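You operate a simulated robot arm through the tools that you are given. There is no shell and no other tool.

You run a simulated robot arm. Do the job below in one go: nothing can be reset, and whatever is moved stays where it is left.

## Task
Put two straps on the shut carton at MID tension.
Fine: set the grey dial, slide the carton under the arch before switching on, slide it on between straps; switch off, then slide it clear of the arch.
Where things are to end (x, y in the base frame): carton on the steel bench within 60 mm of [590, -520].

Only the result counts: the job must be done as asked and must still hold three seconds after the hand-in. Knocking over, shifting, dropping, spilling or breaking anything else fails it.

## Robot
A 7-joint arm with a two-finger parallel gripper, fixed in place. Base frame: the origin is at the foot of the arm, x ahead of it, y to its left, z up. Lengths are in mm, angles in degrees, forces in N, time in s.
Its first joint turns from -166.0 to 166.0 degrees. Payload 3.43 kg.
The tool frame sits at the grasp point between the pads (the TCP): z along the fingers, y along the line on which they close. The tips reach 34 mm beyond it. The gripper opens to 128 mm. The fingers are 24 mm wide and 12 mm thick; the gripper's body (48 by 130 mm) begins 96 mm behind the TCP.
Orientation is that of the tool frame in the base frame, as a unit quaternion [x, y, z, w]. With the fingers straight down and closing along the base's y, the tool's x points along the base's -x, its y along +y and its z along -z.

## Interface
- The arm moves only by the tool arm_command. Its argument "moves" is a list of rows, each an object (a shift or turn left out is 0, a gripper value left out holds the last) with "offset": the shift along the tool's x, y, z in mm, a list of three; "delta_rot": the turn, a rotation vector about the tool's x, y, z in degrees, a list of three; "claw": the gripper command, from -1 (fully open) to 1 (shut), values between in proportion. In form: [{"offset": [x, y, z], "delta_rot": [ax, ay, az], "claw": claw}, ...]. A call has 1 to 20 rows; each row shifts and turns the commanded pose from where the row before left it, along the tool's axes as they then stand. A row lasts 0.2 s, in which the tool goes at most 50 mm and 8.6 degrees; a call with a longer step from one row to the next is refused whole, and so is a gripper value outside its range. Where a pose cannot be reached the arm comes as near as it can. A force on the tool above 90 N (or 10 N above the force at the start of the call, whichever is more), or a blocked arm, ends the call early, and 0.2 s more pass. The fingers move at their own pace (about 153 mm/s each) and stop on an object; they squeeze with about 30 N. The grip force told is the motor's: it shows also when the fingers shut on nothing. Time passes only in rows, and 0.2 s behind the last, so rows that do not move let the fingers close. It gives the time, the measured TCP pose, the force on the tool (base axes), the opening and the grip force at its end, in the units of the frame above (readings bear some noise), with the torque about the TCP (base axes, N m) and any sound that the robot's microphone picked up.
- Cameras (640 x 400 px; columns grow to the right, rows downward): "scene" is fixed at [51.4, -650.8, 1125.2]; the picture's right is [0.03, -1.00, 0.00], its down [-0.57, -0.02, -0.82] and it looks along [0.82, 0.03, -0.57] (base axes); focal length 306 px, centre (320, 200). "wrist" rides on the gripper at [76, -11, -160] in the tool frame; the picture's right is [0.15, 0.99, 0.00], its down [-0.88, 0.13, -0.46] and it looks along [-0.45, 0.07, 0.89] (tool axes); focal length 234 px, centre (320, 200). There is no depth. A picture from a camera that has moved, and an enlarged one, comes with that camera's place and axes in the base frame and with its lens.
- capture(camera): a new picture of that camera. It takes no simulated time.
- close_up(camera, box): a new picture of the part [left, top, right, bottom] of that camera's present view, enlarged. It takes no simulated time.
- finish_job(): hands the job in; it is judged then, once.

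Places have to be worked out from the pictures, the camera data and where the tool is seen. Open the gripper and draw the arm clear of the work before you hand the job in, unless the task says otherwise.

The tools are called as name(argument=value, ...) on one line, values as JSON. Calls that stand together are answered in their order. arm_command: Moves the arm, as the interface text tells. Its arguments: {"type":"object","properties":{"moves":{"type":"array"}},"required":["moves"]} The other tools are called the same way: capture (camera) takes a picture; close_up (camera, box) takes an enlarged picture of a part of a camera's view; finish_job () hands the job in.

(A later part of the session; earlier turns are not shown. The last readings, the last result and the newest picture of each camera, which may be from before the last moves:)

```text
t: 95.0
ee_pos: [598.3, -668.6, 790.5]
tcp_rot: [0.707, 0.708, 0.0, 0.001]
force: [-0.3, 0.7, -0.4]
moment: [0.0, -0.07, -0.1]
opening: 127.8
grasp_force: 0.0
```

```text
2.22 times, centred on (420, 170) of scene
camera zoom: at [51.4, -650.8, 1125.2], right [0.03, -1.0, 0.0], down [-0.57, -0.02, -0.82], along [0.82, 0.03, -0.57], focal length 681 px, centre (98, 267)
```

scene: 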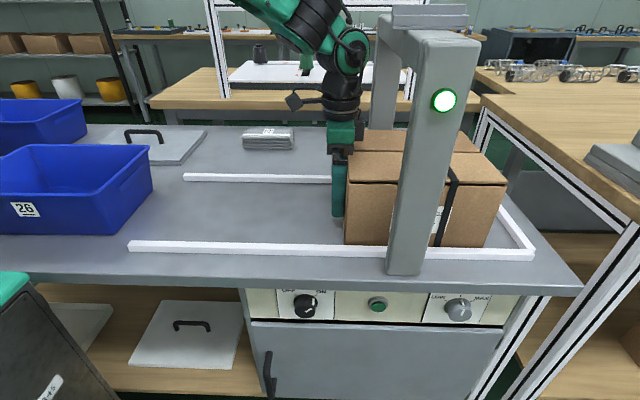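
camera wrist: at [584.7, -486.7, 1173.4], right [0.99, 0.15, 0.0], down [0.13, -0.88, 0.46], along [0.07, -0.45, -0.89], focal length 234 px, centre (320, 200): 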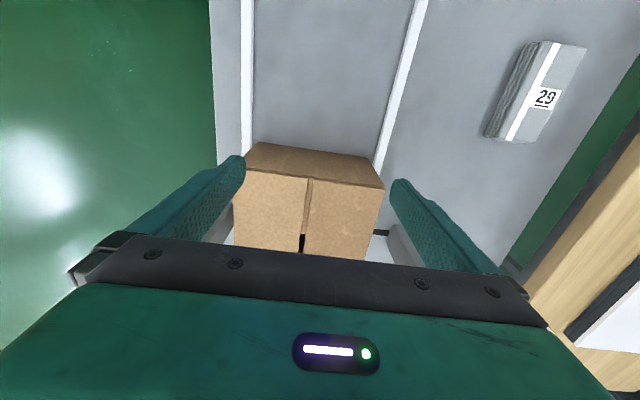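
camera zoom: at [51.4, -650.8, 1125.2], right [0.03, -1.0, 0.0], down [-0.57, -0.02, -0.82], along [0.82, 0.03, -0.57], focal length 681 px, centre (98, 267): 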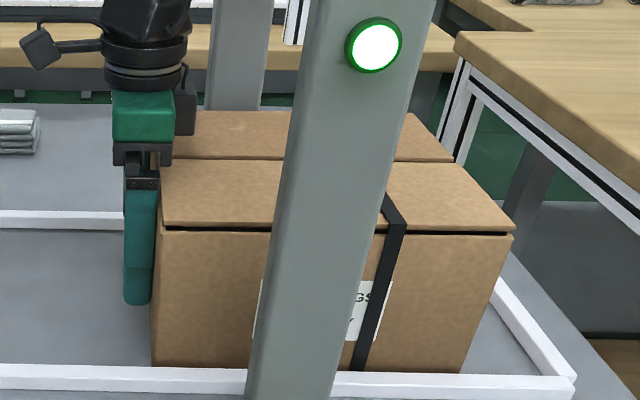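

The first strap sits about 85 mm from the carton's right end. I push 14 mm more for a symmetric second strap, then back away.

arm_command(moves=[{"offset": [-7, 0, 0]}, {"offset": [-7, 0, 0]}, {}, {"offset": [8, 0, 0]}, {"offset": [20, 0, 0]}, {"offset": [30, 0, 0]}, {"offset": [40, 0, 0]}, {"offset": [10, 0, -45]}, {"offset": [0, 0, -45]}, {"offset": [0, 0, -45]}, {"offset": [0, 0, -45]}, {"offset": [0, 0, -45]}, {}])

capture(camera="wrist")

close_up(camera="scene", box=[290, 80, 550, 260])

```text
t: 97.8
ee_pos: [599.3, -574.8, 1013.0]
tcp_rot: [0.706, 0.708, 0.0, 0.001]
force: [0.0, -0.6, -0.8]
moment: [0.02, 0.06, 0.01]
opening: 128.0
grasp_force: 0.0
```

```text
taken
camera wrist: at [588.5, -499.1, 1173.3], right [0.99, 0.15, 0.0], down [0.13, -0.88, 0.46], along [0.07, -0.45, -0.89], focal length 234 px, centre (320, 200)
```

wrist: 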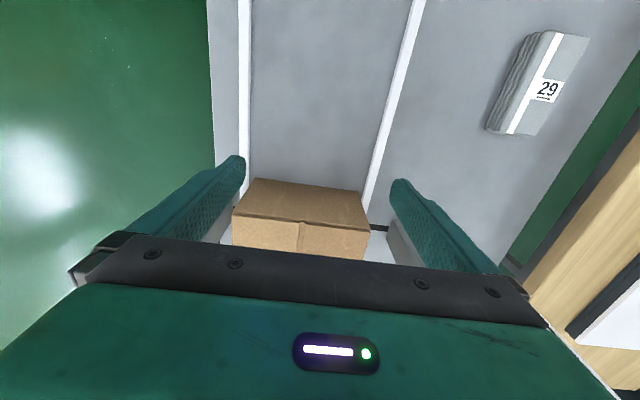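

```text
2.22 times, centred on (420, 170) of scene
camera zoom: at [51.4, -650.8, 1125.2], right [0.03, -1.0, 0.0], down [-0.57, -0.02, -0.82], along [0.82, 0.03, -0.57], focal length 681 px, centre (98, 267)
```

zoom: 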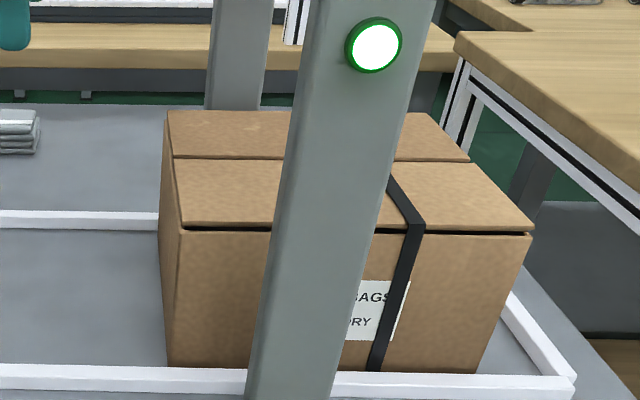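

The carton's left end is at y≈-695, a good spot for the second strap. I turn the gripper back and retrace the path to the panel.

arm_command(moves=[{"delta_rot": [0, 0, -8.2]}, {"delta_rot": [0, 0, -8.2]}, {"delta_rot": [0, 0, -8.2]}, {"delta_rot": [0, 0, -8.2]}, {"delta_rot": [0, 0, -8.2]}, {"delta_rot": [0, 0, -8.2]}, {"delta_rot": [0, 0, -8.2]}, {"delta_rot": [0, 0, -8.2]}, {"delta_rot": [0, 0, -8.2]}, {"delta_rot": [0, 0, -8.1]}, {"delta_rot": [0, 0, -8.1]}, {"offset": [44.5, 20, 0]}, {"offset": [44.5, 20, 0]}, {"offset": [44.5, 20, 0]}, {"offset": [44.5, 20, 0]}, {"offset": [44.5, 20, 0], "claw": 1}, {}])

arm_command(moves=[{"delta_rot": [0, -7.5, 0]}, {"delta_rot": [0, -7.5, 0]}, {"delta_rot": [0, -7.5, 0]}, {"delta_rot": [0, -7.5, 0]}, {"delta_rot": [0, -7.5, 0]}, {"delta_rot": [0, -7.5, 0]}, {"offset": [27.6, -14, -27.6]}, {"offset": [27.6, -14, -27.6]}, {}])

```text
t: 101.4
ee_pos: [376.1, -474.1, 1017.2]
tcp_rot: [0.0, 1.0, 0.0, 0.0]
force: [1.1, 0.2, 0.1]
moment: [-0.01, 0.03, -0.01]
opening: 0.0
grasp_force: 29.7
```

```text
t: 103.4
ee_pos: [297.5, -503.1, 1015.4]
tcp_rot: [-0.001, 0.924, 0.0, 0.382]
force: [-0.3, 0.1, -0.3]
moment: [-0.01, 0.0, 0.04]
opening: 0.0
grasp_force: 29.9
```

I go down and across to the button standoff, then flatten the tilt to about 33°.

arm_command(moves=[{"offset": [26.3, -24.4, 26.3]}, {"offset": [26.3, -24.4, 26.3]}, {"offset": [26.3, -24.4, 26.3]}, {"offset": [26.3, -24.4, 26.3]}, {"offset": [26.3, -24.4, 26.3]}, {"offset": [26.3, -24.4, 26.3]}, {"offset": [26.3, -24.4, 26.3]}, {"offset": [26.3, -24.4, 26.3]}, {"offset": [26.3, -24.4, 26.3]}, {"offset": [26.3, -24.4, 26.3]}, {"delta_rot": [0, -6.2, 0]}, {"delta_rot": [0, -6.2, 0]}, {}])

capture(camera="wrist")

close_up(camera="scene", box=[260, 80, 580, 340])

```text
t: 106.2
ee_pos: [298.6, -745.1, 645.4]
tcp_rot: [-0.001, 0.876, 0.0, 0.482]
force: [0.5, 0.6, -0.8]
moment: [0.01, 0.0, 0.02]
opening: 0.0
grasp_force: 29.7
```

```text
taken
camera wrist: at [124.1, -757.5, 667.1], right [-0.08, 0.99, -0.12], down [0.09, 0.13, 0.99], along [0.99, 0.07, -0.1], focal length 234 px, centre (320, 200)
```

wrist: 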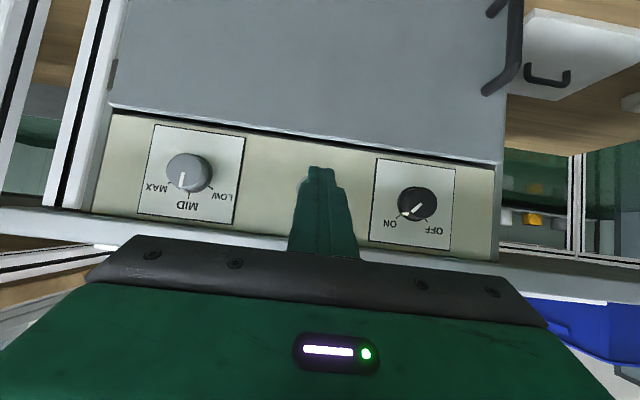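

```text
1.54 times, centred on (420, 210) of scene
camera zoom: at [51.4, -650.8, 1125.2], right [0.03, -1.0, 0.0], down [-0.57, -0.02, -0.82], along [0.82, 0.03, -0.57], focal length 471 px, centre (166, 185)
```

zoom: 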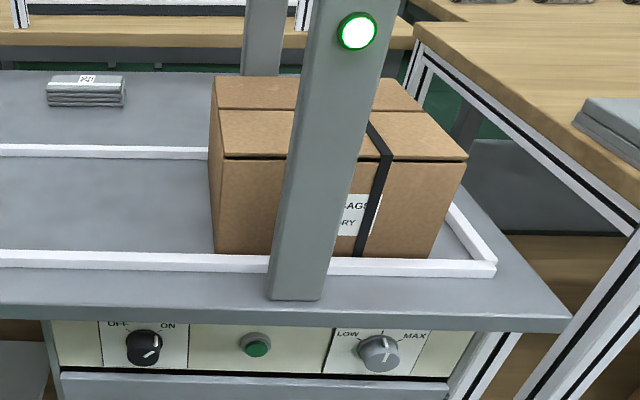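

Dial still at MID, switch ON. I advance to just short of the button.

arm_command(moves=[{"offset": [-10.2, -0.5, 17.2]}, {"offset": [-10.2, -0.5, 17.2]}, {"offset": [-10.2, -0.5, 17.2]}, {"offset": [-10.2, -0.5, 17.2]}, {}])

close_up(camera="scene", box=[320, 270, 440, 345])

```text
t: 107.4
ee_pos: [378.2, -749.1, 640.7]
tcp_rot: [-0.001, 0.877, 0.0, 0.481]
force: [-0.4, 0.5, 0.1]
moment: [0.0, -0.01, 0.02]
opening: 0.0
grasp_force: 29.8
```

```text
5.33 times, centred on (380, 308) of scene
camera zoom: at [51.4, -650.8, 1125.2], right [0.03, -1.0, 0.0], down [-0.57, -0.02, -0.82], along [0.82, 0.03, -0.57], focal length 1634 px, centre (0, -373)
```

zoom: 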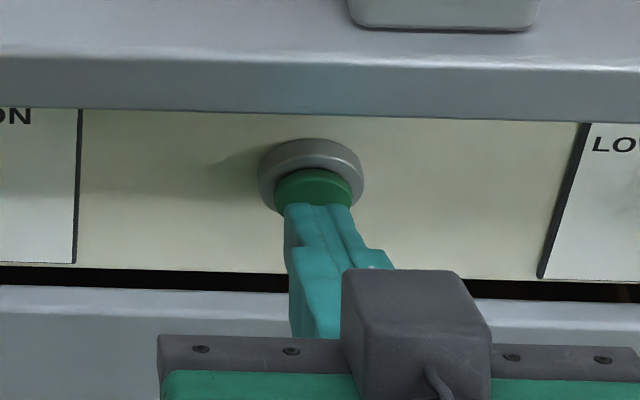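

Aligned as before. I press in the same 2 mm steps as the first time.

arm_command(moves=[{"offset": [-1.1, 0, 1.7]}, {"offset": [-1.1, 0, 1.7]}, {"offset": [-1.1, 0, 1.7]}, {"offset": [-1.1, 0, 1.7]}, {}])

```text
t: 108.6
ee_pos: [385.7, -748.8, 640.7]
tcp_rot: [-0.001, 0.877, 0.0, 0.481]
force: [-7.2, -1.9, -1.5]
moment: [-0.02, 0.13, -0.1]
opening: 0.0
grasp_force: 29.9
heard: click
```

A click was heard again. I back off and wait for the strapping cycle, then look.

arm_command(moves=[{"offset": [5.4, 0, -8.4]}, {"offset": [10.8, 0, -16.8]}, {"offset": [10.8, 0, -16.8]}, {"offset": [13.5, 0, -21]}, {}, {}, {}, {}, {}, {}, {}])

close_up(camera="scene", box=[260, 80, 580, 340])

close_up(camera="scene", box=[350, 110, 530, 260])

capture(camera="wrist")

```text
t: 111.0
ee_pos: [313.6, -749.5, 640.5]
tcp_rot: [-0.002, 0.877, 0.0, 0.48]
force: [-0.5, 0.5, 1.0]
moment: [0.03, 0.01, -0.03]
opening: 0.0
grasp_force: 29.8
```

```text
1.54 times, centred on (420, 210) of scene
camera zoom: at [51.4, -650.8, 1125.2], right [0.03, -1.0, 0.0], down [-0.57, -0.02, -0.82], along [0.82, 0.03, -0.57], focal length 471 px, centre (166, 185)
```

zoom: 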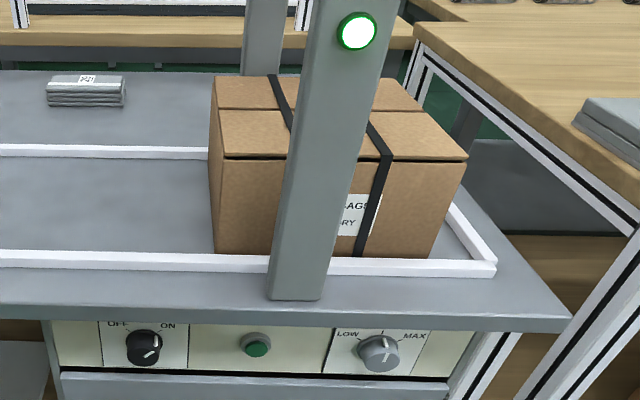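

```text
2.67 times, centred on (440, 185) of scene
camera zoom: at [51.4, -650.8, 1125.2], right [0.03, -1.0, 0.0], down [-0.57, -0.02, -0.82], along [0.82, 0.03, -0.57], focal length 817 px, centre (0, 240)
```

zoom: 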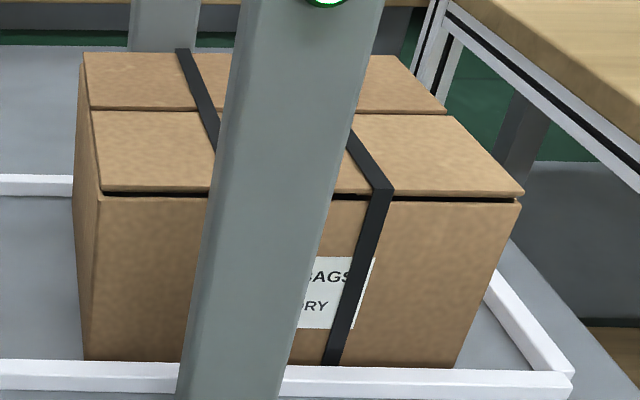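

```text
taken
camera wrist: at [137.9, -761.0, 664.0], right [-0.08, 0.99, -0.12], down [0.09, 0.13, 0.99], along [0.99, 0.07, -0.1], focal length 234 px, centre (320, 200)
```

wrist: 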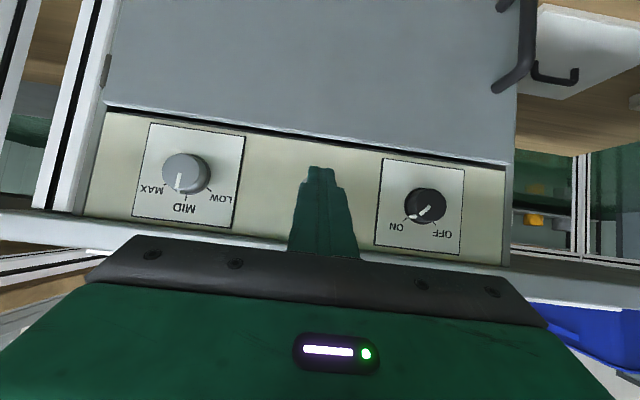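

Both straps are on. Next I move back to the switch, above-left standoff, with the gripper part-open, to turn it OFF in two strokes.

arm_command(moves=[{"offset": [-13.1, 46.5, -0.7], "claw": 0.1}, {"offset": [-13.1, 46.5, -0.7]}, {"offset": [-13.1, 46.5, -0.7]}, {}])

capture(camera="wrist")

```text
t: 112.0
ee_pos: [329.8, -610.9, 676.8]
tcp_rot: [-0.002, 0.877, 0.0, 0.48]
force: [0.7, -0.6, 0.8]
moment: [-0.01, 0.02, 0.0]
opening: 57.7
grasp_force: 0.1
```

```text
taken
camera wrist: at [155.8, -622.6, 699.1], right [-0.08, 0.99, -0.13], down [0.09, 0.13, 0.99], along [0.99, 0.07, -0.1], focal length 234 px, centre (320, 200)
```

wrist: 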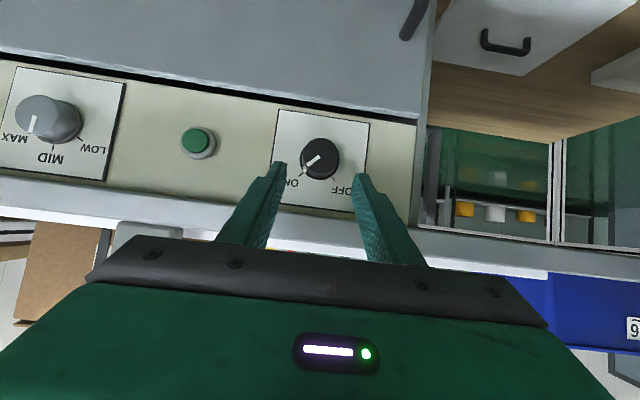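

The knob lies exactly on the tool axis. I advance 64 mm and grip it.

arm_command(moves=[{"offset": [0, 0, 16]}, {"offset": [0, 0, 16]}, {"offset": [0, 0, 16]}, {"offset": [0, 0, 16]}, {}])

arm_command(moves=[{"claw": 1}, {}, {}])

close_up(camera="wrist", box=[240, 130, 400, 230])

```text
t: 113.2
ee_pos: [384.9, -609.5, 642.1]
tcp_rot: [0.0, 0.876, -0.001, 0.482]
force: [0.0, -0.1, 0.3]
moment: [0.0, -0.03, 0.01]
opening: 57.9
grasp_force: 0.0
```

```text
t: 114.0
ee_pos: [384.8, -609.4, 640.6]
tcp_rot: [-0.001, 0.877, -0.001, 0.48]
force: [3.1, -4.3, -2.1]
moment: [-0.08, -0.12, -0.23]
opening: 39.8
grasp_force: 44.9
```

```text
4.00 times, centred on (320, 180) of wrist
camera zoom: at [210.5, -621.8, 663.8], right [-0.08, 0.99, -0.12], down [0.09, 0.13, 0.99], along [0.99, 0.07, -0.1], focal length 937 px, centre (320, 280)
```

zoom: 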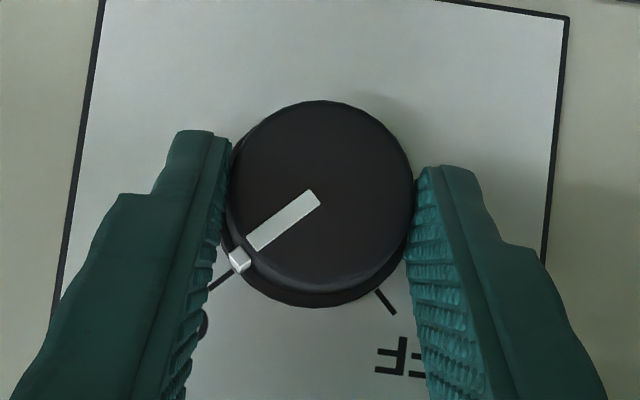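

Firm grip with little side load. I turn counter-clockwise by 49°.

arm_command(moves=[{"offset": [0, 1.9, 0], "delta_rot": [3.78, 0, -5.9]}, {"offset": [0, 1.9, 0], "delta_rot": [3.78, 0, -5.9]}, {"offset": [0, 1.9, 0], "delta_rot": [3.78, 0, -5.9]}, {"offset": [0, 1.9, 0], "delta_rot": [3.78, 0, -5.9]}, {"offset": [0, 1.9, 0], "delta_rot": [3.78, 0, -5.9]}, {"offset": [0, 1.9, 0], "delta_rot": [3.78, 0, -5.9]}, {"offset": [0, 1.9, 0], "delta_rot": [3.78, 0, -5.9]}, {}])

close_up(camera="wrist", box=[240, 130, 400, 230])

```text
t: 115.8
ee_pos: [385.0, -596.6, 635.4]
tcp_rot: [-0.2, 0.797, -0.365, 0.437]
force: [5.2, -27.3, -6.4]
moment: [-0.22, 0.49, -0.97]
opening: 39.9
grasp_force: 44.9
```

```text
4.00 times, centred on (320, 180) of wrist
camera zoom: at [209.9, -588.6, 659.3], right [-0.08, 0.55, -0.83], down [0.09, 0.83, 0.55], along [0.99, -0.03, -0.12], focal length 937 px, centre (320, 280)
```

zoom: 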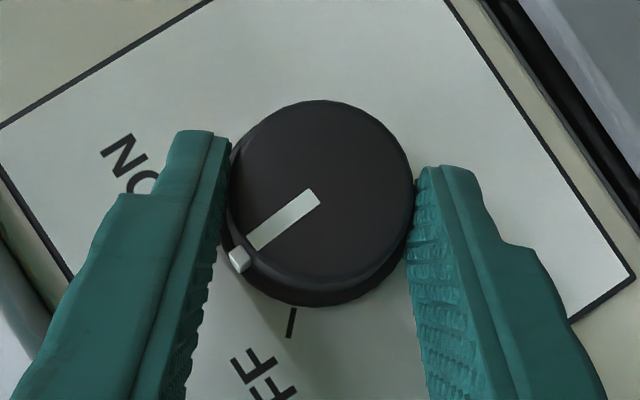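

About 45° remains. I open, swing the hand back, and re-grip for the second stroke.

arm_command(moves=[{"claw": 0.1}, {}, {"offset": [0, -1.9, 0], "delta_rot": [-3.78, 0, 5.9]}, {"offset": [0, -1.9, 0], "delta_rot": [-3.78, 0, 5.9]}, {"offset": [0, -1.9, 0], "delta_rot": [-3.78, 0, 5.9]}, {"offset": [0, -1.9, 0], "delta_rot": [-3.78, 0, 5.9]}, {"offset": [0, -1.9, 0], "delta_rot": [-3.78, 0, 5.9]}, {"offset": [0, -1.9, 0], "delta_rot": [-3.78, 0, 5.9]}, {"offset": [0, -1.9, 0], "delta_rot": [-3.78, 0, 5.9]}, {}])

close_up(camera="wrist", box=[240, 130, 400, 230])

```text
t: 118.0
ee_pos: [385.8, -609.7, 641.2]
tcp_rot: [0.0, 0.877, 0.0, 0.481]
force: [-0.2, -0.1, -0.6]
moment: [-0.01, 0.01, 0.01]
opening: 57.5
grasp_force: 0.0
```

```text
4.00 times, centred on (320, 180) of wrist
camera zoom: at [210.5, -620.7, 664.9], right [-0.08, 0.99, -0.12], down [0.09, 0.13, 0.99], along [0.99, 0.07, -0.1], focal length 937 px, centre (320, 280)
```

zoom: 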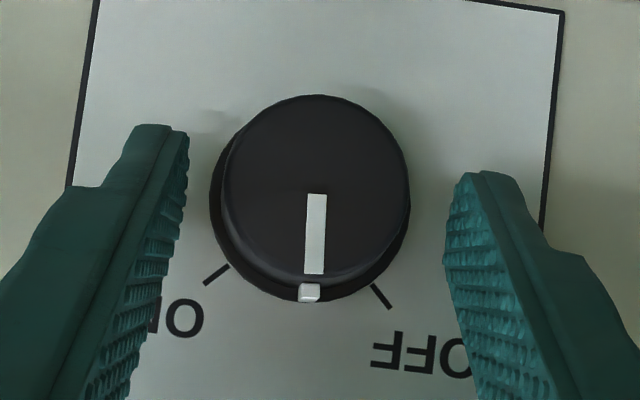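

The pointer is midway. I grip again and turn another 44°.

arm_command(moves=[{"claw": 1}, {}, {}, {"offset": [0, 1.9, 0], "delta_rot": [3.78, 0, -5.9]}, {"offset": [0, 1.9, 0], "delta_rot": [3.78, 0, -5.9]}, {"offset": [0, 1.9, 0], "delta_rot": [3.78, 0, -5.9]}, {"offset": [0, 1.9, 0], "delta_rot": [3.78, 0, -5.9]}, {"offset": [0, 1.9, 0], "delta_rot": [3.78, 0, -5.9]}, {"offset": [0, 1.9, 0], "delta_rot": [3.78, 0, -5.9]}, {"offset": [0, 0.6, 0], "delta_rot": [1.1, 0, -1.7]}, {}, {}])

close_up(camera="wrist", box=[240, 130, 400, 230])

capture(camera="scene")

```text
t: 120.6
ee_pos: [384.4, -596.6, 639.4]
tcp_rot: [-0.182, 0.812, -0.328, 0.447]
force: [-11.5, 12.1, 14.0]
moment: [0.15, -0.76, 0.38]
opening: 40.0
grasp_force: 44.9
```

```text
4.00 times, centred on (320, 180) of wrist
camera zoom: at [210.0, -590.3, 662.6], right [-0.08, 0.62, -0.78], down [0.09, 0.78, 0.62], along [0.99, -0.02, -0.12], focal length 937 px, centre (320, 280)
```

zoom: 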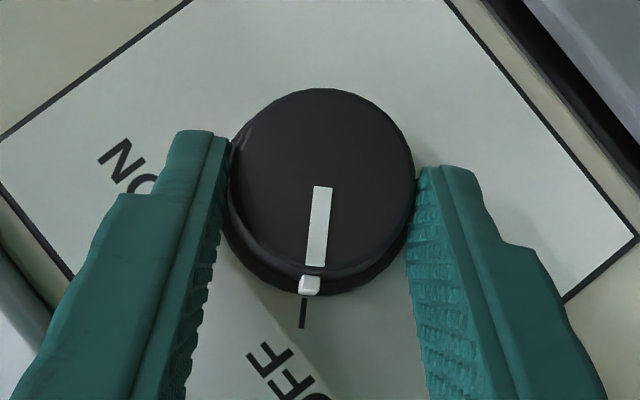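

```text
taken
```

scene: 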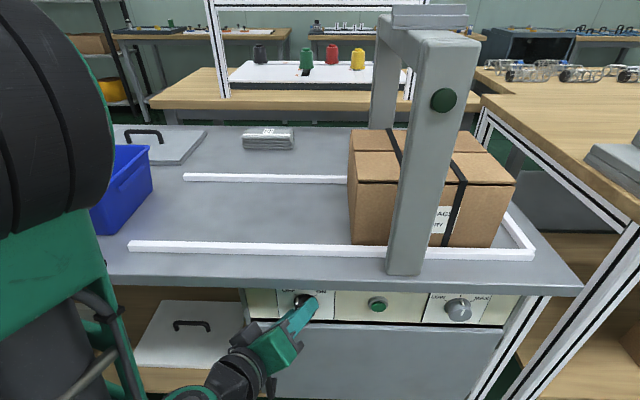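

The lamp is dark and the pointer is on OFF. I release, back out, and return the tool to the upright pitch.

arm_command(moves=[{"claw": 0.1}, {}, {"offset": [0, 0, -20]}, {"offset": [0, 0, -20]}, {"offset": [0, 0, -20]}, {"delta_rot": [-3.78, 0, 5.9]}, {"delta_rot": [-3.78, 0, 5.9]}, {"delta_rot": [-3.78, 0, 5.9]}, {"delta_rot": [-3.78, 0, 5.9]}, {"delta_rot": [-3.78, 0, 5.9]}, {"delta_rot": [-3.78, 0, 5.9]}, {"delta_rot": [-1.1, 0, 1.7]}, {}])

capture(camera="wrist")

```text
t: 123.4
ee_pos: [332.6, -575.2, 661.5]
tcp_rot: [-0.001, 0.877, 0.001, 0.48]
force: [-0.2, -0.1, -0.5]
moment: [0.02, 0.02, -0.02]
opening: 57.7
grasp_force: 0.0
```

```text
taken
camera wrist: at [159.3, -587.0, 684.2], right [-0.08, 0.99, -0.12], down [0.09, 0.13, 0.99], along [0.99, 0.07, -0.1], focal length 234 px, centre (320, 200)
```

wrist: 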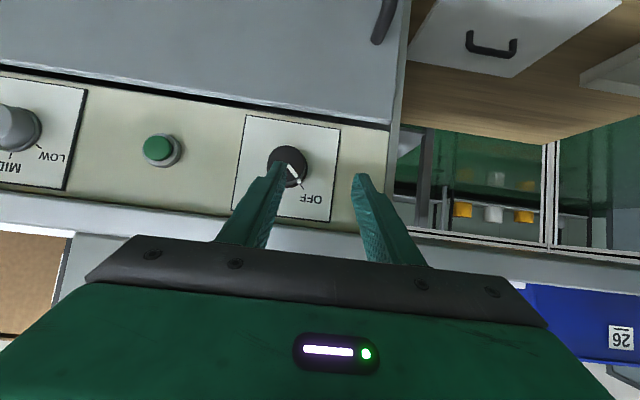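

Switch is OFF. I retrace the way up over the bench.

arm_command(moves=[{"offset": [18.3, 0, -28.6]}, {"delta_rot": [0, 6.2, 0]}, {"delta_rot": [0, 6.2, 0]}, {"offset": [-27.5, 8.3, -27.6]}, {"offset": [-27.5, 8.3, -27.6]}, {"offset": [-27.5, 8.3, -27.6]}, {"offset": [-27.5, 8.3, -27.6]}, {"offset": [-27.5, 8.3, -27.6]}, {"offset": [-27.5, 8.3, -27.6]}, {"offset": [-27.5, 8.3, -27.6]}, {"offset": [-27.5, 8.3, -27.6]}, {"offset": [-27.5, 8.3, -27.6]}, {}])

arm_command(moves=[{"offset": [-27.6, 12, 27.6]}, {"offset": [-27.6, 12, 27.6]}, {"delta_rot": [0, 7.5, 0]}, {"delta_rot": [0, 7.5, 0]}, {"delta_rot": [0, 7.5, 0]}, {"delta_rot": [0, 7.5, 0]}, {"delta_rot": [0, 7.5, 0]}, {"delta_rot": [0, 7.5, 0]}, {}])

```text
t: 126.2
ee_pos: [300.5, -499.0, 1012.6]
tcp_rot: [-0.001, 0.924, 0.0, 0.382]
force: [0.4, -0.7, 0.1]
moment: [0.0, -0.03, -0.01]
opening: 57.5
grasp_force: 0.1
```

```text
t: 128.2
ee_pos: [377.7, -475.5, 1011.9]
tcp_rot: [-0.002, 1.0, 0.0, -0.001]
force: [0.1, 0.2, -0.5]
moment: [-0.01, 0.03, 0.0]
opening: 57.7
grasp_force: 0.1
```

Now at [378, -475, 1012]. I go to the left of the arch above the carton's exposed end and rotate the gripper 90°, planning to drag the light carton back by pressing the fingertips on its top.

arm_command(moves=[{"offset": [-36.7, -25, -2], "claw": -1}, {"offset": [-36.7, -25, -2]}, {"offset": [-36.7, -25, -2]}, {"offset": [-36.7, -25, -2]}, {"offset": [-36.7, -25, -2]}, {"offset": [-36.7, -25, -2]}, {"delta_rot": [0, 0, 8.2]}, {"delta_rot": [0, 0, 8.2]}, {"delta_rot": [0, 0, 8.2]}, {"delta_rot": [0, 0, 8.2]}, {"delta_rot": [0, 0, 8.2]}, {"delta_rot": [0, 0, 8.2]}, {"delta_rot": [0, 0, 8.2]}, {"delta_rot": [0, 0, 8.2]}, {"delta_rot": [0, 0, 8.2]}, {"delta_rot": [0, 0, 8.1]}, {"delta_rot": [0, 0, 8.1]}, {}])

arm_command(moves=[{"delta_rot": [0, -7.5, 0]}, {"delta_rot": [0, -7.5, 0]}, {"delta_rot": [0, -7.5, 0]}, {"delta_rot": [0, -7.5, 0]}, {}])

capture(camera="wrist")

capture(camera="scene")

```text
t: 132.0
ee_pos: [597.8, -624.5, 1024.4]
tcp_rot: [0.707, 0.708, -0.001, 0.0]
force: [0.2, -0.2, 1.1]
moment: [0.01, 0.0, -0.01]
opening: 128.1
grasp_force: 0.0
```

```text
t: 133.2
ee_pos: [595.7, -624.2, 1024.0]
tcp_rot: [0.682, 0.684, -0.183, 0.185]
force: [0.6, -0.4, 0.6]
moment: [0.01, 0.02, 0.03]
opening: 127.8
grasp_force: 0.1
```

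```text
taken
camera wrist: at [586.8, -479.3, 1125.3], right [0.99, 0.13, -0.07], down [0.13, -0.53, 0.84], along [0.07, -0.84, -0.54], focal length 234 px, centre (320, 200)
```

wrist: 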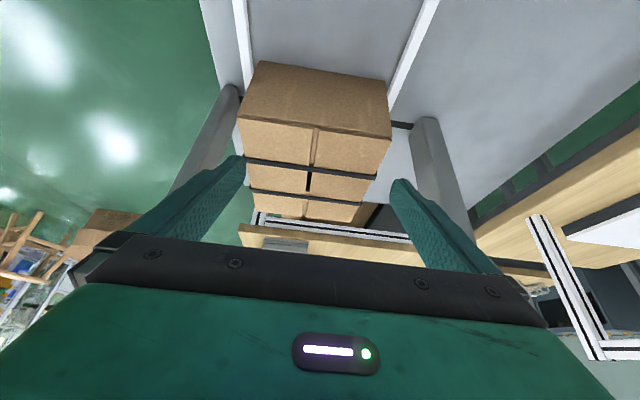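

```text
taken
```

scene: 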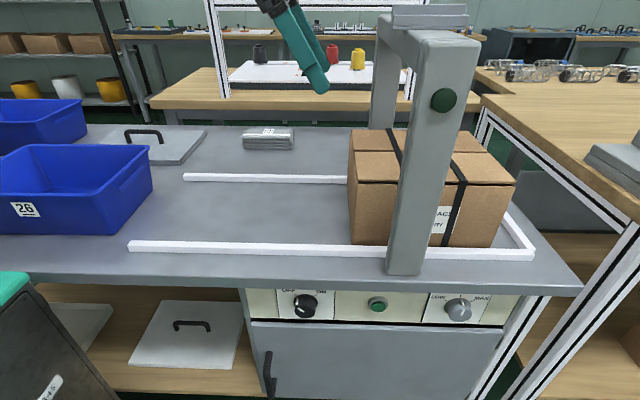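

Both straps are clearly seen across the carton top. I bring the tilted fingertips just above the carton's exposed top end, near y≈-735.

arm_command(moves=[{"offset": [-9.9, 0, 34.3]}, {"offset": [-9.9, 0, 34.3]}, {"offset": [-9.9, 0, 34.3]}, {"offset": [-9.9, 0, 34.3]}, {}])

capture(camera="wrist")

capture(camera="scene")

```text
t: 134.4
ee_pos: [599.1, -729.3, 926.5]
tcp_rot: [0.682, 0.684, -0.183, 0.185]
force: [0.2, 0.5, -0.1]
moment: [0.01, 0.01, -0.02]
opening: 128.0
grasp_force: 0.0
```

```text
taken
camera wrist: at [588.3, -583.7, 1028.1], right [0.99, 0.13, -0.07], down [0.13, -0.53, 0.84], along [0.07, -0.84, -0.54], focal length 234 px, centre (320, 200)
```

wrist: 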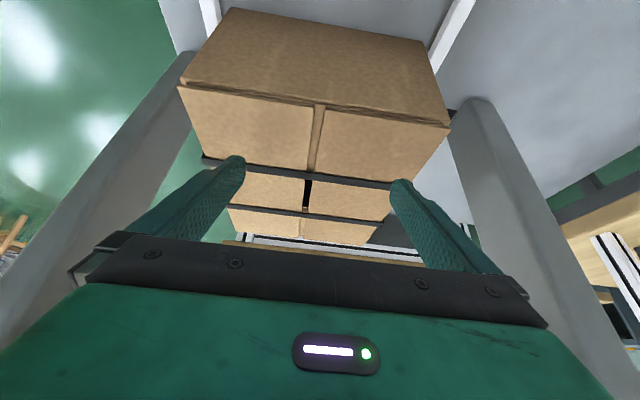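

```text
taken
```

scene: 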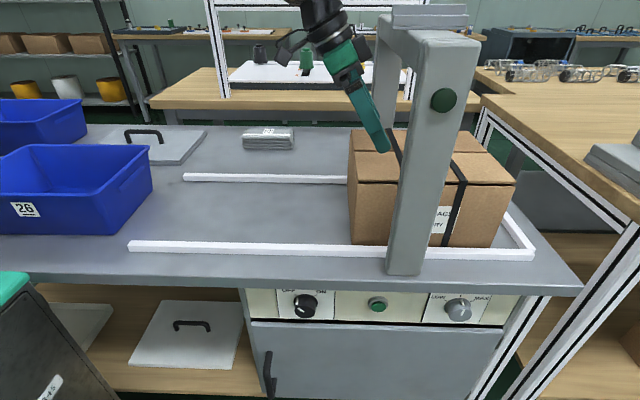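

Fingertips hover ~27 mm above the carton top, left of the second strap. I descend carefully until light contact.

arm_command(moves=[{"offset": [5, 0, 8.7]}, {"offset": [4, 0, 6.9]}, {"offset": [1.5, 0, 2.6]}, {}])

arm_command(moves=[{"offset": [1, 0, 1.73]}, {"offset": [1, 0, 1.73]}, {}])

```text
t: 135.4
ee_pos: [598.2, -728.6, 904.6]
tcp_rot: [0.682, 0.684, -0.183, 0.184]
force: [0.5, 0.5, -0.1]
moment: [-0.04, 0.02, 0.0]
opening: 127.8
grasp_force: 0.0
```

```text
t: 136.2
ee_pos: [598.8, -728.4, 904.7]
tcp_rot: [0.682, 0.683, -0.185, 0.187]
force: [1.2, 5.1, 25.0]
moment: [0.03, 0.53, -0.31]
opening: 128.0
grasp_force: 0.0
```

Contact with about 25 N downward. I drag gently toward +y and check whether the carton follows.

arm_command(moves=[{"offset": [3.46, 0, -2]}, {"offset": [5.2, 0, -3]}, {"offset": [6.93, 0, -4]}, {"offset": [6.93, 0, -4]}, {"offset": [6.93, 0, -4]}])

capture(camera="scene")

capture(camera="wrist")

```text
t: 137.4
ee_pos: [597.0, -694.5, 906.6]
tcp_rot: [0.683, 0.682, -0.184, 0.187]
force: [-7.7, -9.9, 51.7]
moment: [-0.73, 2.0, 0.04]
opening: 128.3
grasp_force: 0.1
```

```text
taken
```

scene: 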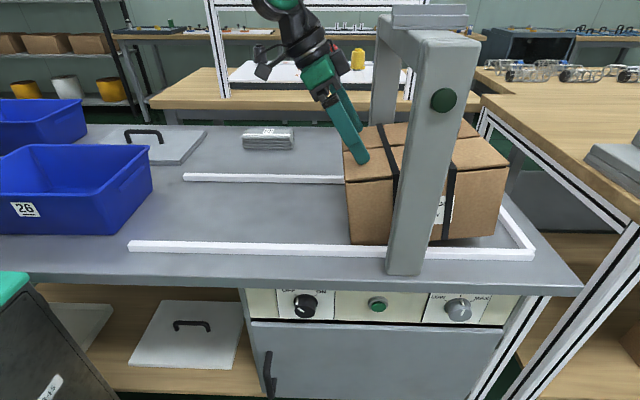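

```text
taken
camera wrist: at [586.5, -549.5, 1006.4], right [0.99, 0.13, -0.07], down [0.13, -0.53, 0.84], along [0.07, -0.84, -0.54], focal length 234 px, centre (320, 200)
```

wrist: 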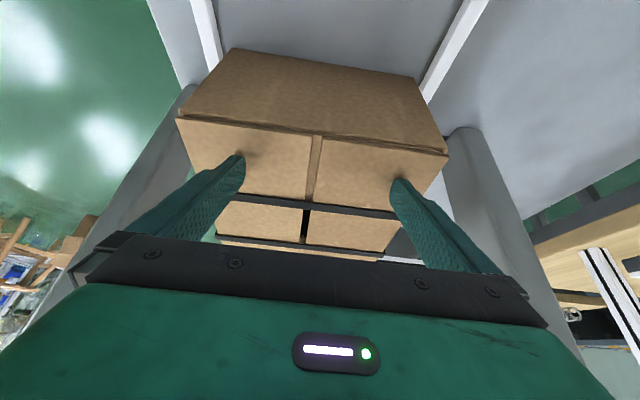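

The carton moved but is tipping a little (force rose to 52 N) because I press too near its end. I lift off to let it settle.

arm_command(moves=[{"offset": [-1.5, 0, -2.6]}, {"offset": [-1.5, 0, -2.6]}, {"offset": [-5, 0, -8.7]}, {"offset": [-10, 0, -17.3]}, {"offset": [-10, 0, -17.3]}, {}, {}])

capture(camera="scene")

close_up(camera="scene", box=[320, 100, 560, 270])

capture(camera="wrist")

```text
t: 139.0
ee_pos: [597.3, -695.1, 956.9]
tcp_rot: [0.683, 0.684, -0.182, 0.183]
force: [0.2, 0.0, -0.2]
moment: [0.01, 0.02, 0.01]
opening: 128.2
grasp_force: 0.1
```

```text
taken
```

scene: 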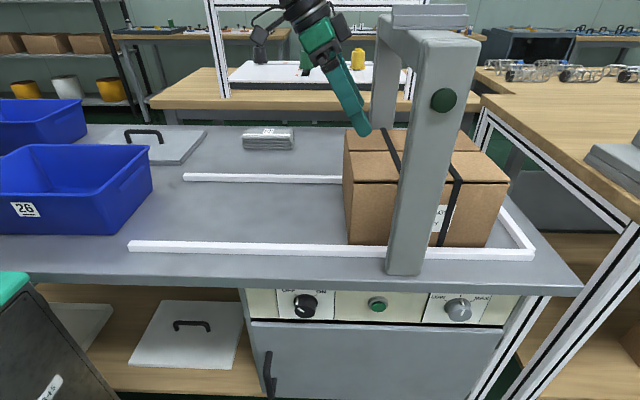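

```text
2.35 times, centred on (440, 185) of scene
camera zoom: at [51.4, -650.8, 1125.2], right [0.03, -1.0, 0.0], down [-0.57, -0.02, -0.82], along [0.82, 0.03, -0.57], focal length 721 px, centre (38, 235)
```

zoom: 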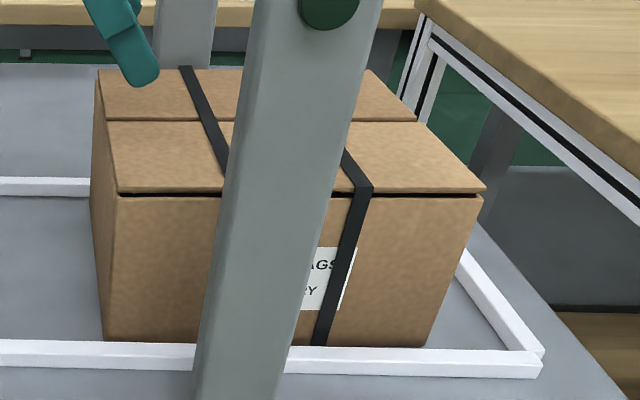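

```text
taken
camera wrist: at [586.9, -548.8, 1057.8], right [0.99, 0.13, -0.07], down [0.13, -0.53, 0.84], along [0.07, -0.84, -0.54], focal length 234 px, centre (320, 200)
```

wrist: 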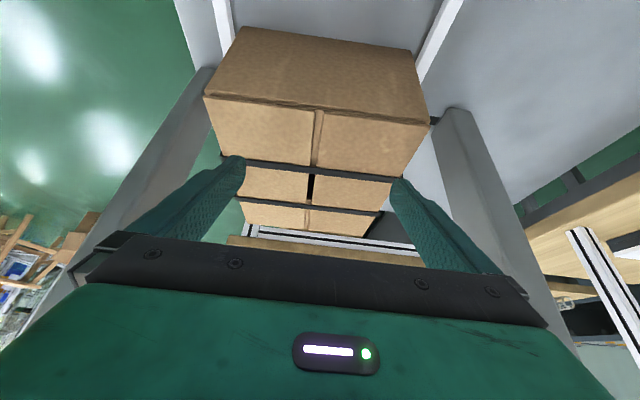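

The carton settled flat, having moved only a few mm. I'll press near its centre instead, between the straps: tilt the tool to 45° and reach under the beam (bottom at z≈1040) with the fingers.

arm_command(moves=[{"delta_rot": [0, -7.5, 0]}, {"delta_rot": [0, -7.5, 0]}, {}])

arm_command(moves=[{"offset": [-14.1, 0, 32.5]}, {"offset": [-14.1, 0, 32.5]}, {"offset": [-14.1, 0, 32.5]}, {}])

capture(camera="wrist")

capture(camera="scene")

```text
t: 139.8
ee_pos: [598.1, -694.0, 956.6]
tcp_rot: [0.652, 0.654, -0.271, 0.272]
force: [0.7, 0.0, -0.2]
moment: [-0.01, 0.0, -0.01]
opening: 128.0
grasp_force: 0.1
```

```text
t: 140.8
ee_pos: [597.4, -793.4, 917.2]
tcp_rot: [0.652, 0.654, -0.27, 0.272]
force: [-0.2, -0.2, -0.4]
moment: [-0.04, -0.03, 0.01]
opening: 127.9
grasp_force: 0.0
```

```text
taken
camera wrist: at [586.3, -627.1, 977.5], right [0.99, 0.11, -0.1], down [0.13, -0.3, 0.95], along [0.07, -0.95, -0.31], focal length 234 px, centre (320, 200)
```

wrist: 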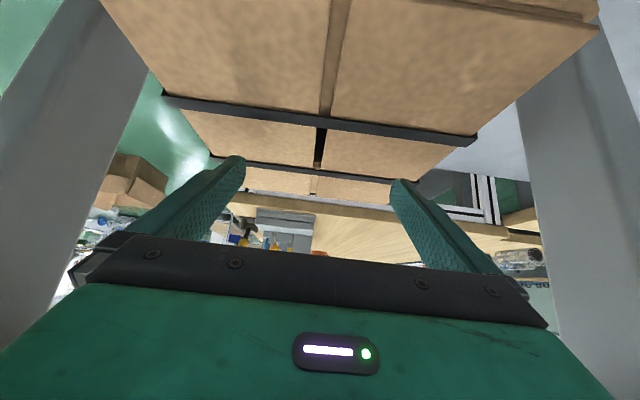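

```text
taken
```

scene: 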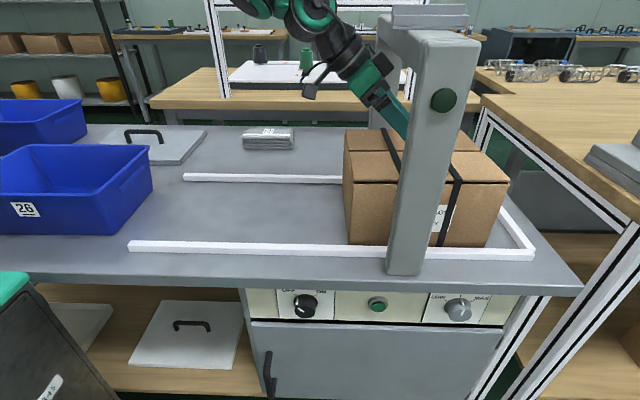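

The fingers reach in under the beam with clearance, above the carton between the straps. I lower to light contact.

arm_command(moves=[{"offset": [3.5, 0, 3.5]}, {"offset": [3, 0, 3]}, {"offset": [1.5, 0, 1.5]}, {}])

arm_command(moves=[{"offset": [1, 0, 1]}, {"offset": [1, 0, 1]}, {}])

```text
t: 141.8
ee_pos: [599.1, -792.4, 906.0]
tcp_rot: [0.652, 0.654, -0.27, 0.272]
force: [-0.6, 0.3, 0.0]
moment: [0.0, -0.01, -0.01]
opening: 128.4
grasp_force: 0.0
```

```text
t: 142.6
ee_pos: [598.9, -791.7, 904.2]
tcp_rot: [0.652, 0.654, -0.271, 0.273]
force: [-0.3, -0.3, -0.2]
moment: [-0.03, -0.04, -0.01]
opening: 128.0
grasp_force: 0.0
```

No contact yet; I keep lowering in ~1.4 mm steps.

arm_command(moves=[{"offset": [1, 0, 1]}, {"offset": [1, 0, 1]}, {}])

```text
t: 143.4
ee_pos: [598.4, -792.2, 901.6]
tcp_rot: [0.652, 0.654, -0.27, 0.273]
force: [0.3, -0.7, 7.6]
moment: [-0.18, 0.34, 0.03]
opening: 128.0
grasp_force: 0.1
```

Contact at about 8 N. I add a bit of pressure and drag toward +y slowly, about 30 mm.

arm_command(moves=[{"offset": [0.9, 0, 0.9]}, {"offset": [2.1, 0, -2.1]}, {"offset": [3.5, 0, -3.5]}, {"offset": [5, 0, -5]}, {"offset": [5, 0, -5]}, {"offset": [5, 0, -5]}])

capture(camera="scene")

capture(camera="wrist")

```text
t: 144.8
ee_pos: [597.7, -762.9, 900.8]
tcp_rot: [0.653, 0.652, -0.271, 0.272]
force: [-1.4, -10.7, 24.5]
moment: [-0.7, 0.53, 0.22]
opening: 127.6
grasp_force: 0.0
```

```text
taken
```

scene: 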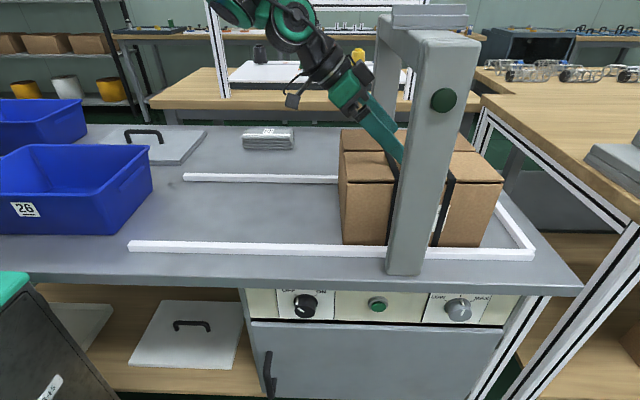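

```text
taken
camera wrist: at [586.6, -597.2, 961.0], right [0.99, 0.1, -0.1], down [0.13, -0.3, 0.95], along [0.07, -0.95, -0.31], focal length 234 px, centre (320, 200)
```

wrist: 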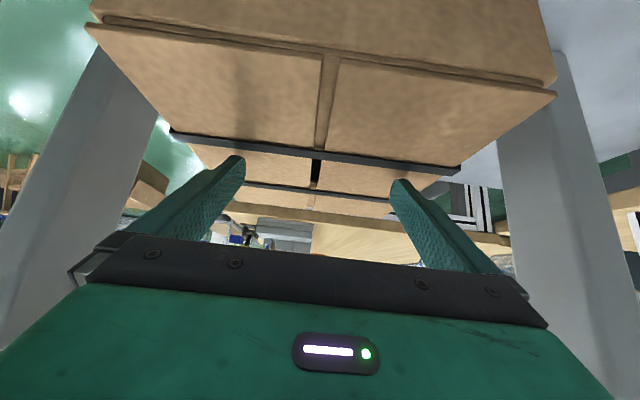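

The carton followed only partly (friction ~0.44 with 24 N); a higher press favours it since its own weight matters less. I press to about 45–50 N at the centre and drag again.

arm_command(moves=[{"offset": [1.4, 0, 1.4]}, {"offset": [1.4, 0, 1.4]}, {}])

arm_command(moves=[{"offset": [3, 0, -3]}, {"offset": [4, 0, -4]}, {"offset": [4, 0, -4]}, {"offset": [4, 0, -4]}, {"offset": [4, 0, -4]}, {"offset": [4, 0, -4]}])

capture(camera="scene")

capture(camera="wrist")

```text
t: 145.6
ee_pos: [597.1, -762.8, 901.9]
tcp_rot: [0.652, 0.652, -0.272, 0.276]
force: [-4.6, 3.1, 51.3]
moment: [-0.71, 1.97, 0.01]
opening: 128.0
grasp_force: 0.2
```

```text
t: 147.0
ee_pos: [599.5, -734.9, 901.2]
tcp_rot: [0.651, 0.652, -0.272, 0.277]
force: [0.7, -19.9, 47.5]
moment: [-1.41, 2.31, 1.06]
opening: 127.7
grasp_force: 0.1
```

```text
taken
```

scene: 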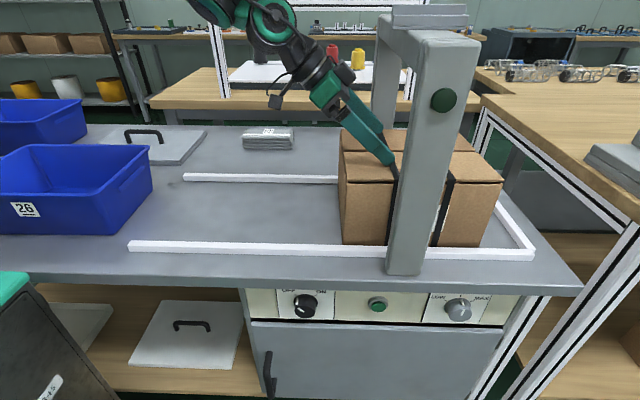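

```text
taken
camera wrist: at [587.5, -567.3, 959.2], right [0.99, 0.11, -0.1], down [0.12, -0.29, 0.95], along [0.07, -0.95, -0.3], focal length 234 px, centre (320, 200)
```

wrist: 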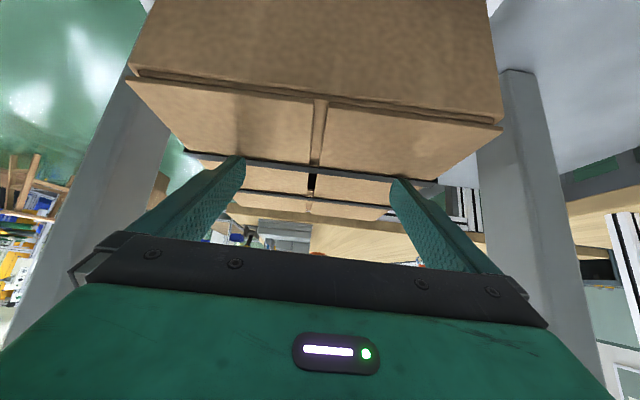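

The fingers just slide over the carton, so dragging by friction won't do. I lift off; instead I'll flatten the tool to about 70° tilt, reach over the carton under the beam, and hook the fingertips behind its right end to pull it back.

arm_command(moves=[{"offset": [-4, 0, -4]}, {"offset": [-8, 0, -8]}, {"offset": [-16, 0, -16]}, {"offset": [10, 0, -10]}, {}])

arm_command(moves=[{"delta_rot": [0, -8.3, 0]}, {"delta_rot": [0, -8.3, 0]}, {"delta_rot": [0, -8.3, 0]}, {}])

capture(camera="wrist")

capture(camera="scene")

```text
t: 148.2
ee_pos: [598.6, -715.9, 933.9]
tcp_rot: [0.653, 0.654, -0.27, 0.271]
force: [0.9, -0.1, -0.3]
moment: [0.03, -0.01, 0.01]
opening: 128.2
grasp_force: 0.0
```

```text
t: 149.2
ee_pos: [598.1, -717.8, 934.9]
tcp_rot: [0.578, 0.58, -0.405, 0.407]
force: [-0.2, 0.1, 0.5]
moment: [-0.01, -0.02, -0.02]
opening: 128.0
grasp_force: 0.0
```

```text
taken
camera wrist: at [587.6, -541.1, 919.3], right [0.99, 0.05, -0.14], down [0.13, 0.13, 0.98], along [0.07, -0.99, 0.12], focal length 234 px, centre (320, 200)
```

wrist: 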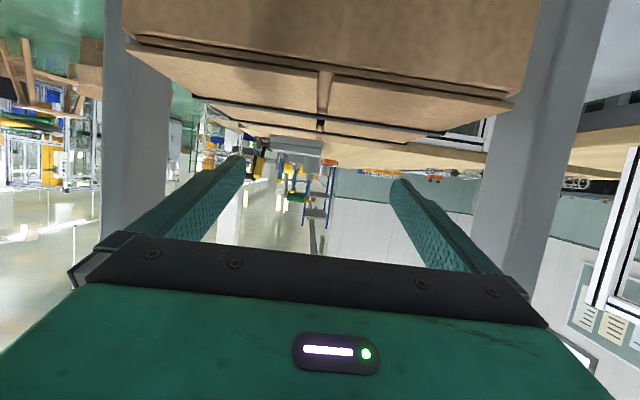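

```text
taken
```

scene: 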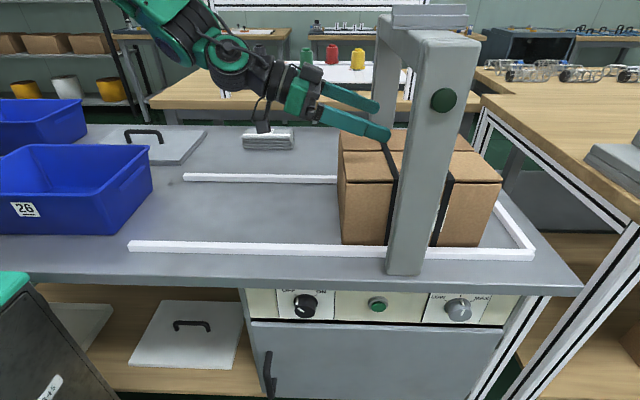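

The wrist camera hangs below the flattened hand and would hit the carton before the fingers reach its far end. So first I'll push the right end from the front-right with level fingers to shorten that reach, then hook it. I retreat upward to the left and straighten the tool.

arm_command(moves=[{"offset": [-3.6, 0, -41.2]}, {"offset": [-3.6, 0, -41.2]}, {"offset": [-3.6, 0, -41.2]}, {"offset": [-3.6, 0, -41.2]}, {"delta_rot": [0, 7.8, 0]}, {"delta_rot": [0, 7.8, 0]}, {"delta_rot": [0, 7.8, 0]}, {"delta_rot": [0, 7.8, 0]}, {"delta_rot": [0, 7.8, 0]}, {"delta_rot": [0, 7.8, 0]}, {"delta_rot": [0, 7.8, 0]}, {"delta_rot": [0, 7.8, 0]}, {"delta_rot": [0, 7.5, 0]}, {}])

close_up(camera="scene", box=[320, 100, 560, 270])

```text
t: 152.2
ee_pos: [597.3, -568.4, 1005.7]
tcp_rot: [0.705, 0.709, 0.0, 0.0]
force: [-0.4, 0.3, 0.5]
moment: [0.0, -0.02, -0.03]
opening: 128.1
grasp_force: 0.0
```

```text
2.35 times, centred on (440, 185) of scene
camera zoom: at [51.4, -650.8, 1125.2], right [0.03, -1.0, 0.0], down [-0.57, -0.02, -0.82], along [0.82, 0.03, -0.57], focal length 721 px, centre (38, 235)
```

zoom: 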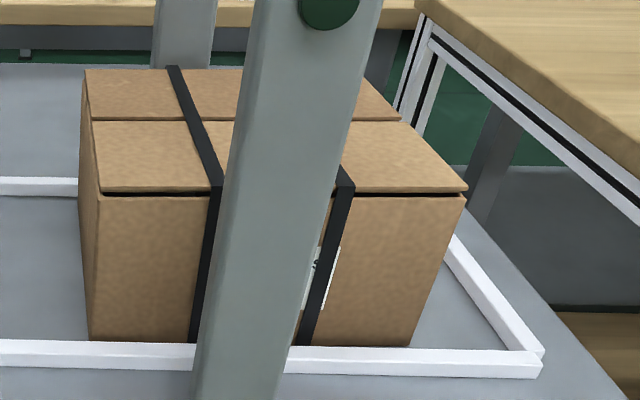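

The carton (right end ≈-938) and both straps are intact. I turn the gripper back and go around to the front.

arm_command(moves=[{"delta_rot": [0, 0, -8.2]}, {"delta_rot": [0, 0, -8.2]}, {"delta_rot": [0, 0, -8.2]}, {"delta_rot": [0, 0, -8.2]}, {"delta_rot": [0, 0, -8.2]}, {"delta_rot": [0, 0, -8.2]}, {"delta_rot": [0, 0, -8.2]}, {"delta_rot": [0, 0, -8.2]}, {"delta_rot": [0, 0, -8.2]}, {"delta_rot": [0, 0, -8.2]}, {"delta_rot": [0, 0, -8.2]}, {"offset": [44, 18, 0]}, {"offset": [44, 18, 0]}, {"offset": [44, 18, 0]}, {"offset": [44, 18, 0]}, {"offset": [44, 18, 0], "claw": 1}, {}])

arm_command(moves=[{"delta_rot": [0, -7.5, 0]}, {"delta_rot": [0, -7.5, 0]}, {"delta_rot": [0, -7.5, 0]}, {"delta_rot": [0, -7.5, 0]}, {"delta_rot": [0, -7.5, 0]}, {"delta_rot": [0, -7.5, 0]}, {"offset": [27.6, -14, -27.6]}, {"offset": [27.6, -14, -27.6]}, {}])

```text
t: 155.8
ee_pos: [376.4, -479.8, 1006.6]
tcp_rot: [-0.003, 1.0, -0.001, 0.001]
force: [0.0, -0.7, -0.4]
moment: [0.0, 0.0, 0.03]
opening: 0.0
grasp_force: 30.2
```

```text
t: 157.8
ee_pos: [298.0, -505.8, 1005.5]
tcp_rot: [-0.002, 0.924, 0.001, 0.383]
force: [0.3, -0.3, 0.6]
moment: [0.02, -0.02, -0.05]
opening: 0.0
grasp_force: 29.6
```

I move across the front to about [300, -850, 830], clear of the arch.

arm_command(moves=[{"offset": [13.8, -38.2, 13.8]}, {"offset": [13.8, -38.2, 13.8]}, {"offset": [13.8, -38.2, 13.8]}, {"offset": [13.8, -38.2, 13.8]}, {"offset": [13.8, -38.2, 13.8]}, {"offset": [13.8, -38.2, 13.8]}, {"offset": [13.8, -38.2, 13.8]}, {"offset": [13.8, -38.2, 13.8]}, {"offset": [13.8, -38.2, 13.8]}, {}])

arm_command(moves=[{"delta_rot": [5.66, 0, -5.66]}, {"delta_rot": [5.66, 0, -5.66]}, {"delta_rot": [5.66, 0, -5.66]}, {"delta_rot": [5.66, 0, -5.66]}, {"delta_rot": [5.66, 0, -5.66]}, {"delta_rot": [5.66, 0, -5.66]}, {"delta_rot": [5.66, 0, -5.66]}, {"delta_rot": [5.66, 0, -5.66]}, {"delta_rot": [5.66, 0, -5.66]}, {"delta_rot": [5.66, 0, -5.66]}, {}])

capture(camera="scene")

capture(camera="wrist")

```text
t: 160.0
ee_pos: [299.4, -850.3, 827.4]
tcp_rot: [-0.002, 0.924, 0.001, 0.383]
force: [-0.2, 0.4, 0.1]
moment: [-0.01, 0.0, -0.05]
opening: 0.0
grasp_force: 29.5
```

```text
t: 162.4
ee_pos: [300.6, -850.7, 830.2]
tcp_rot: [-0.248, 0.706, -0.595, 0.295]
force: [0.0, 0.6, -0.5]
moment: [-0.03, -0.08, -0.01]
opening: 0.0
grasp_force: 29.5
```

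```text
taken
```

scene: 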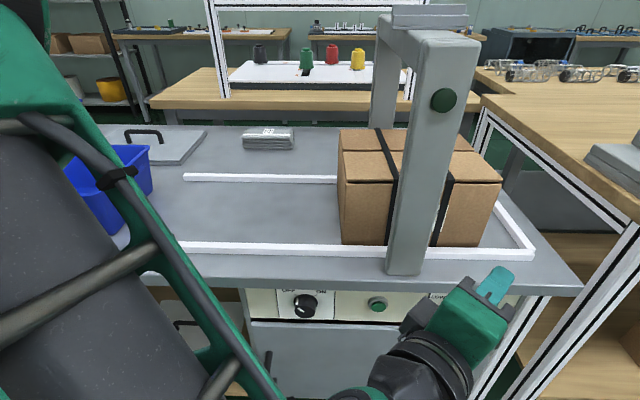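

```text
taken
camera wrist: at [134.9, -795.9, 851.2], right [-0.1, 0.07, -0.99], down [0.29, 0.95, 0.03], along [0.95, -0.29, -0.12], focal length 234 px, centre (320, 200)
```

wrist: 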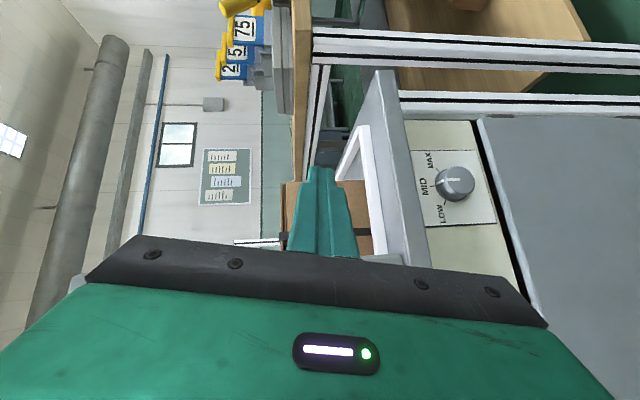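

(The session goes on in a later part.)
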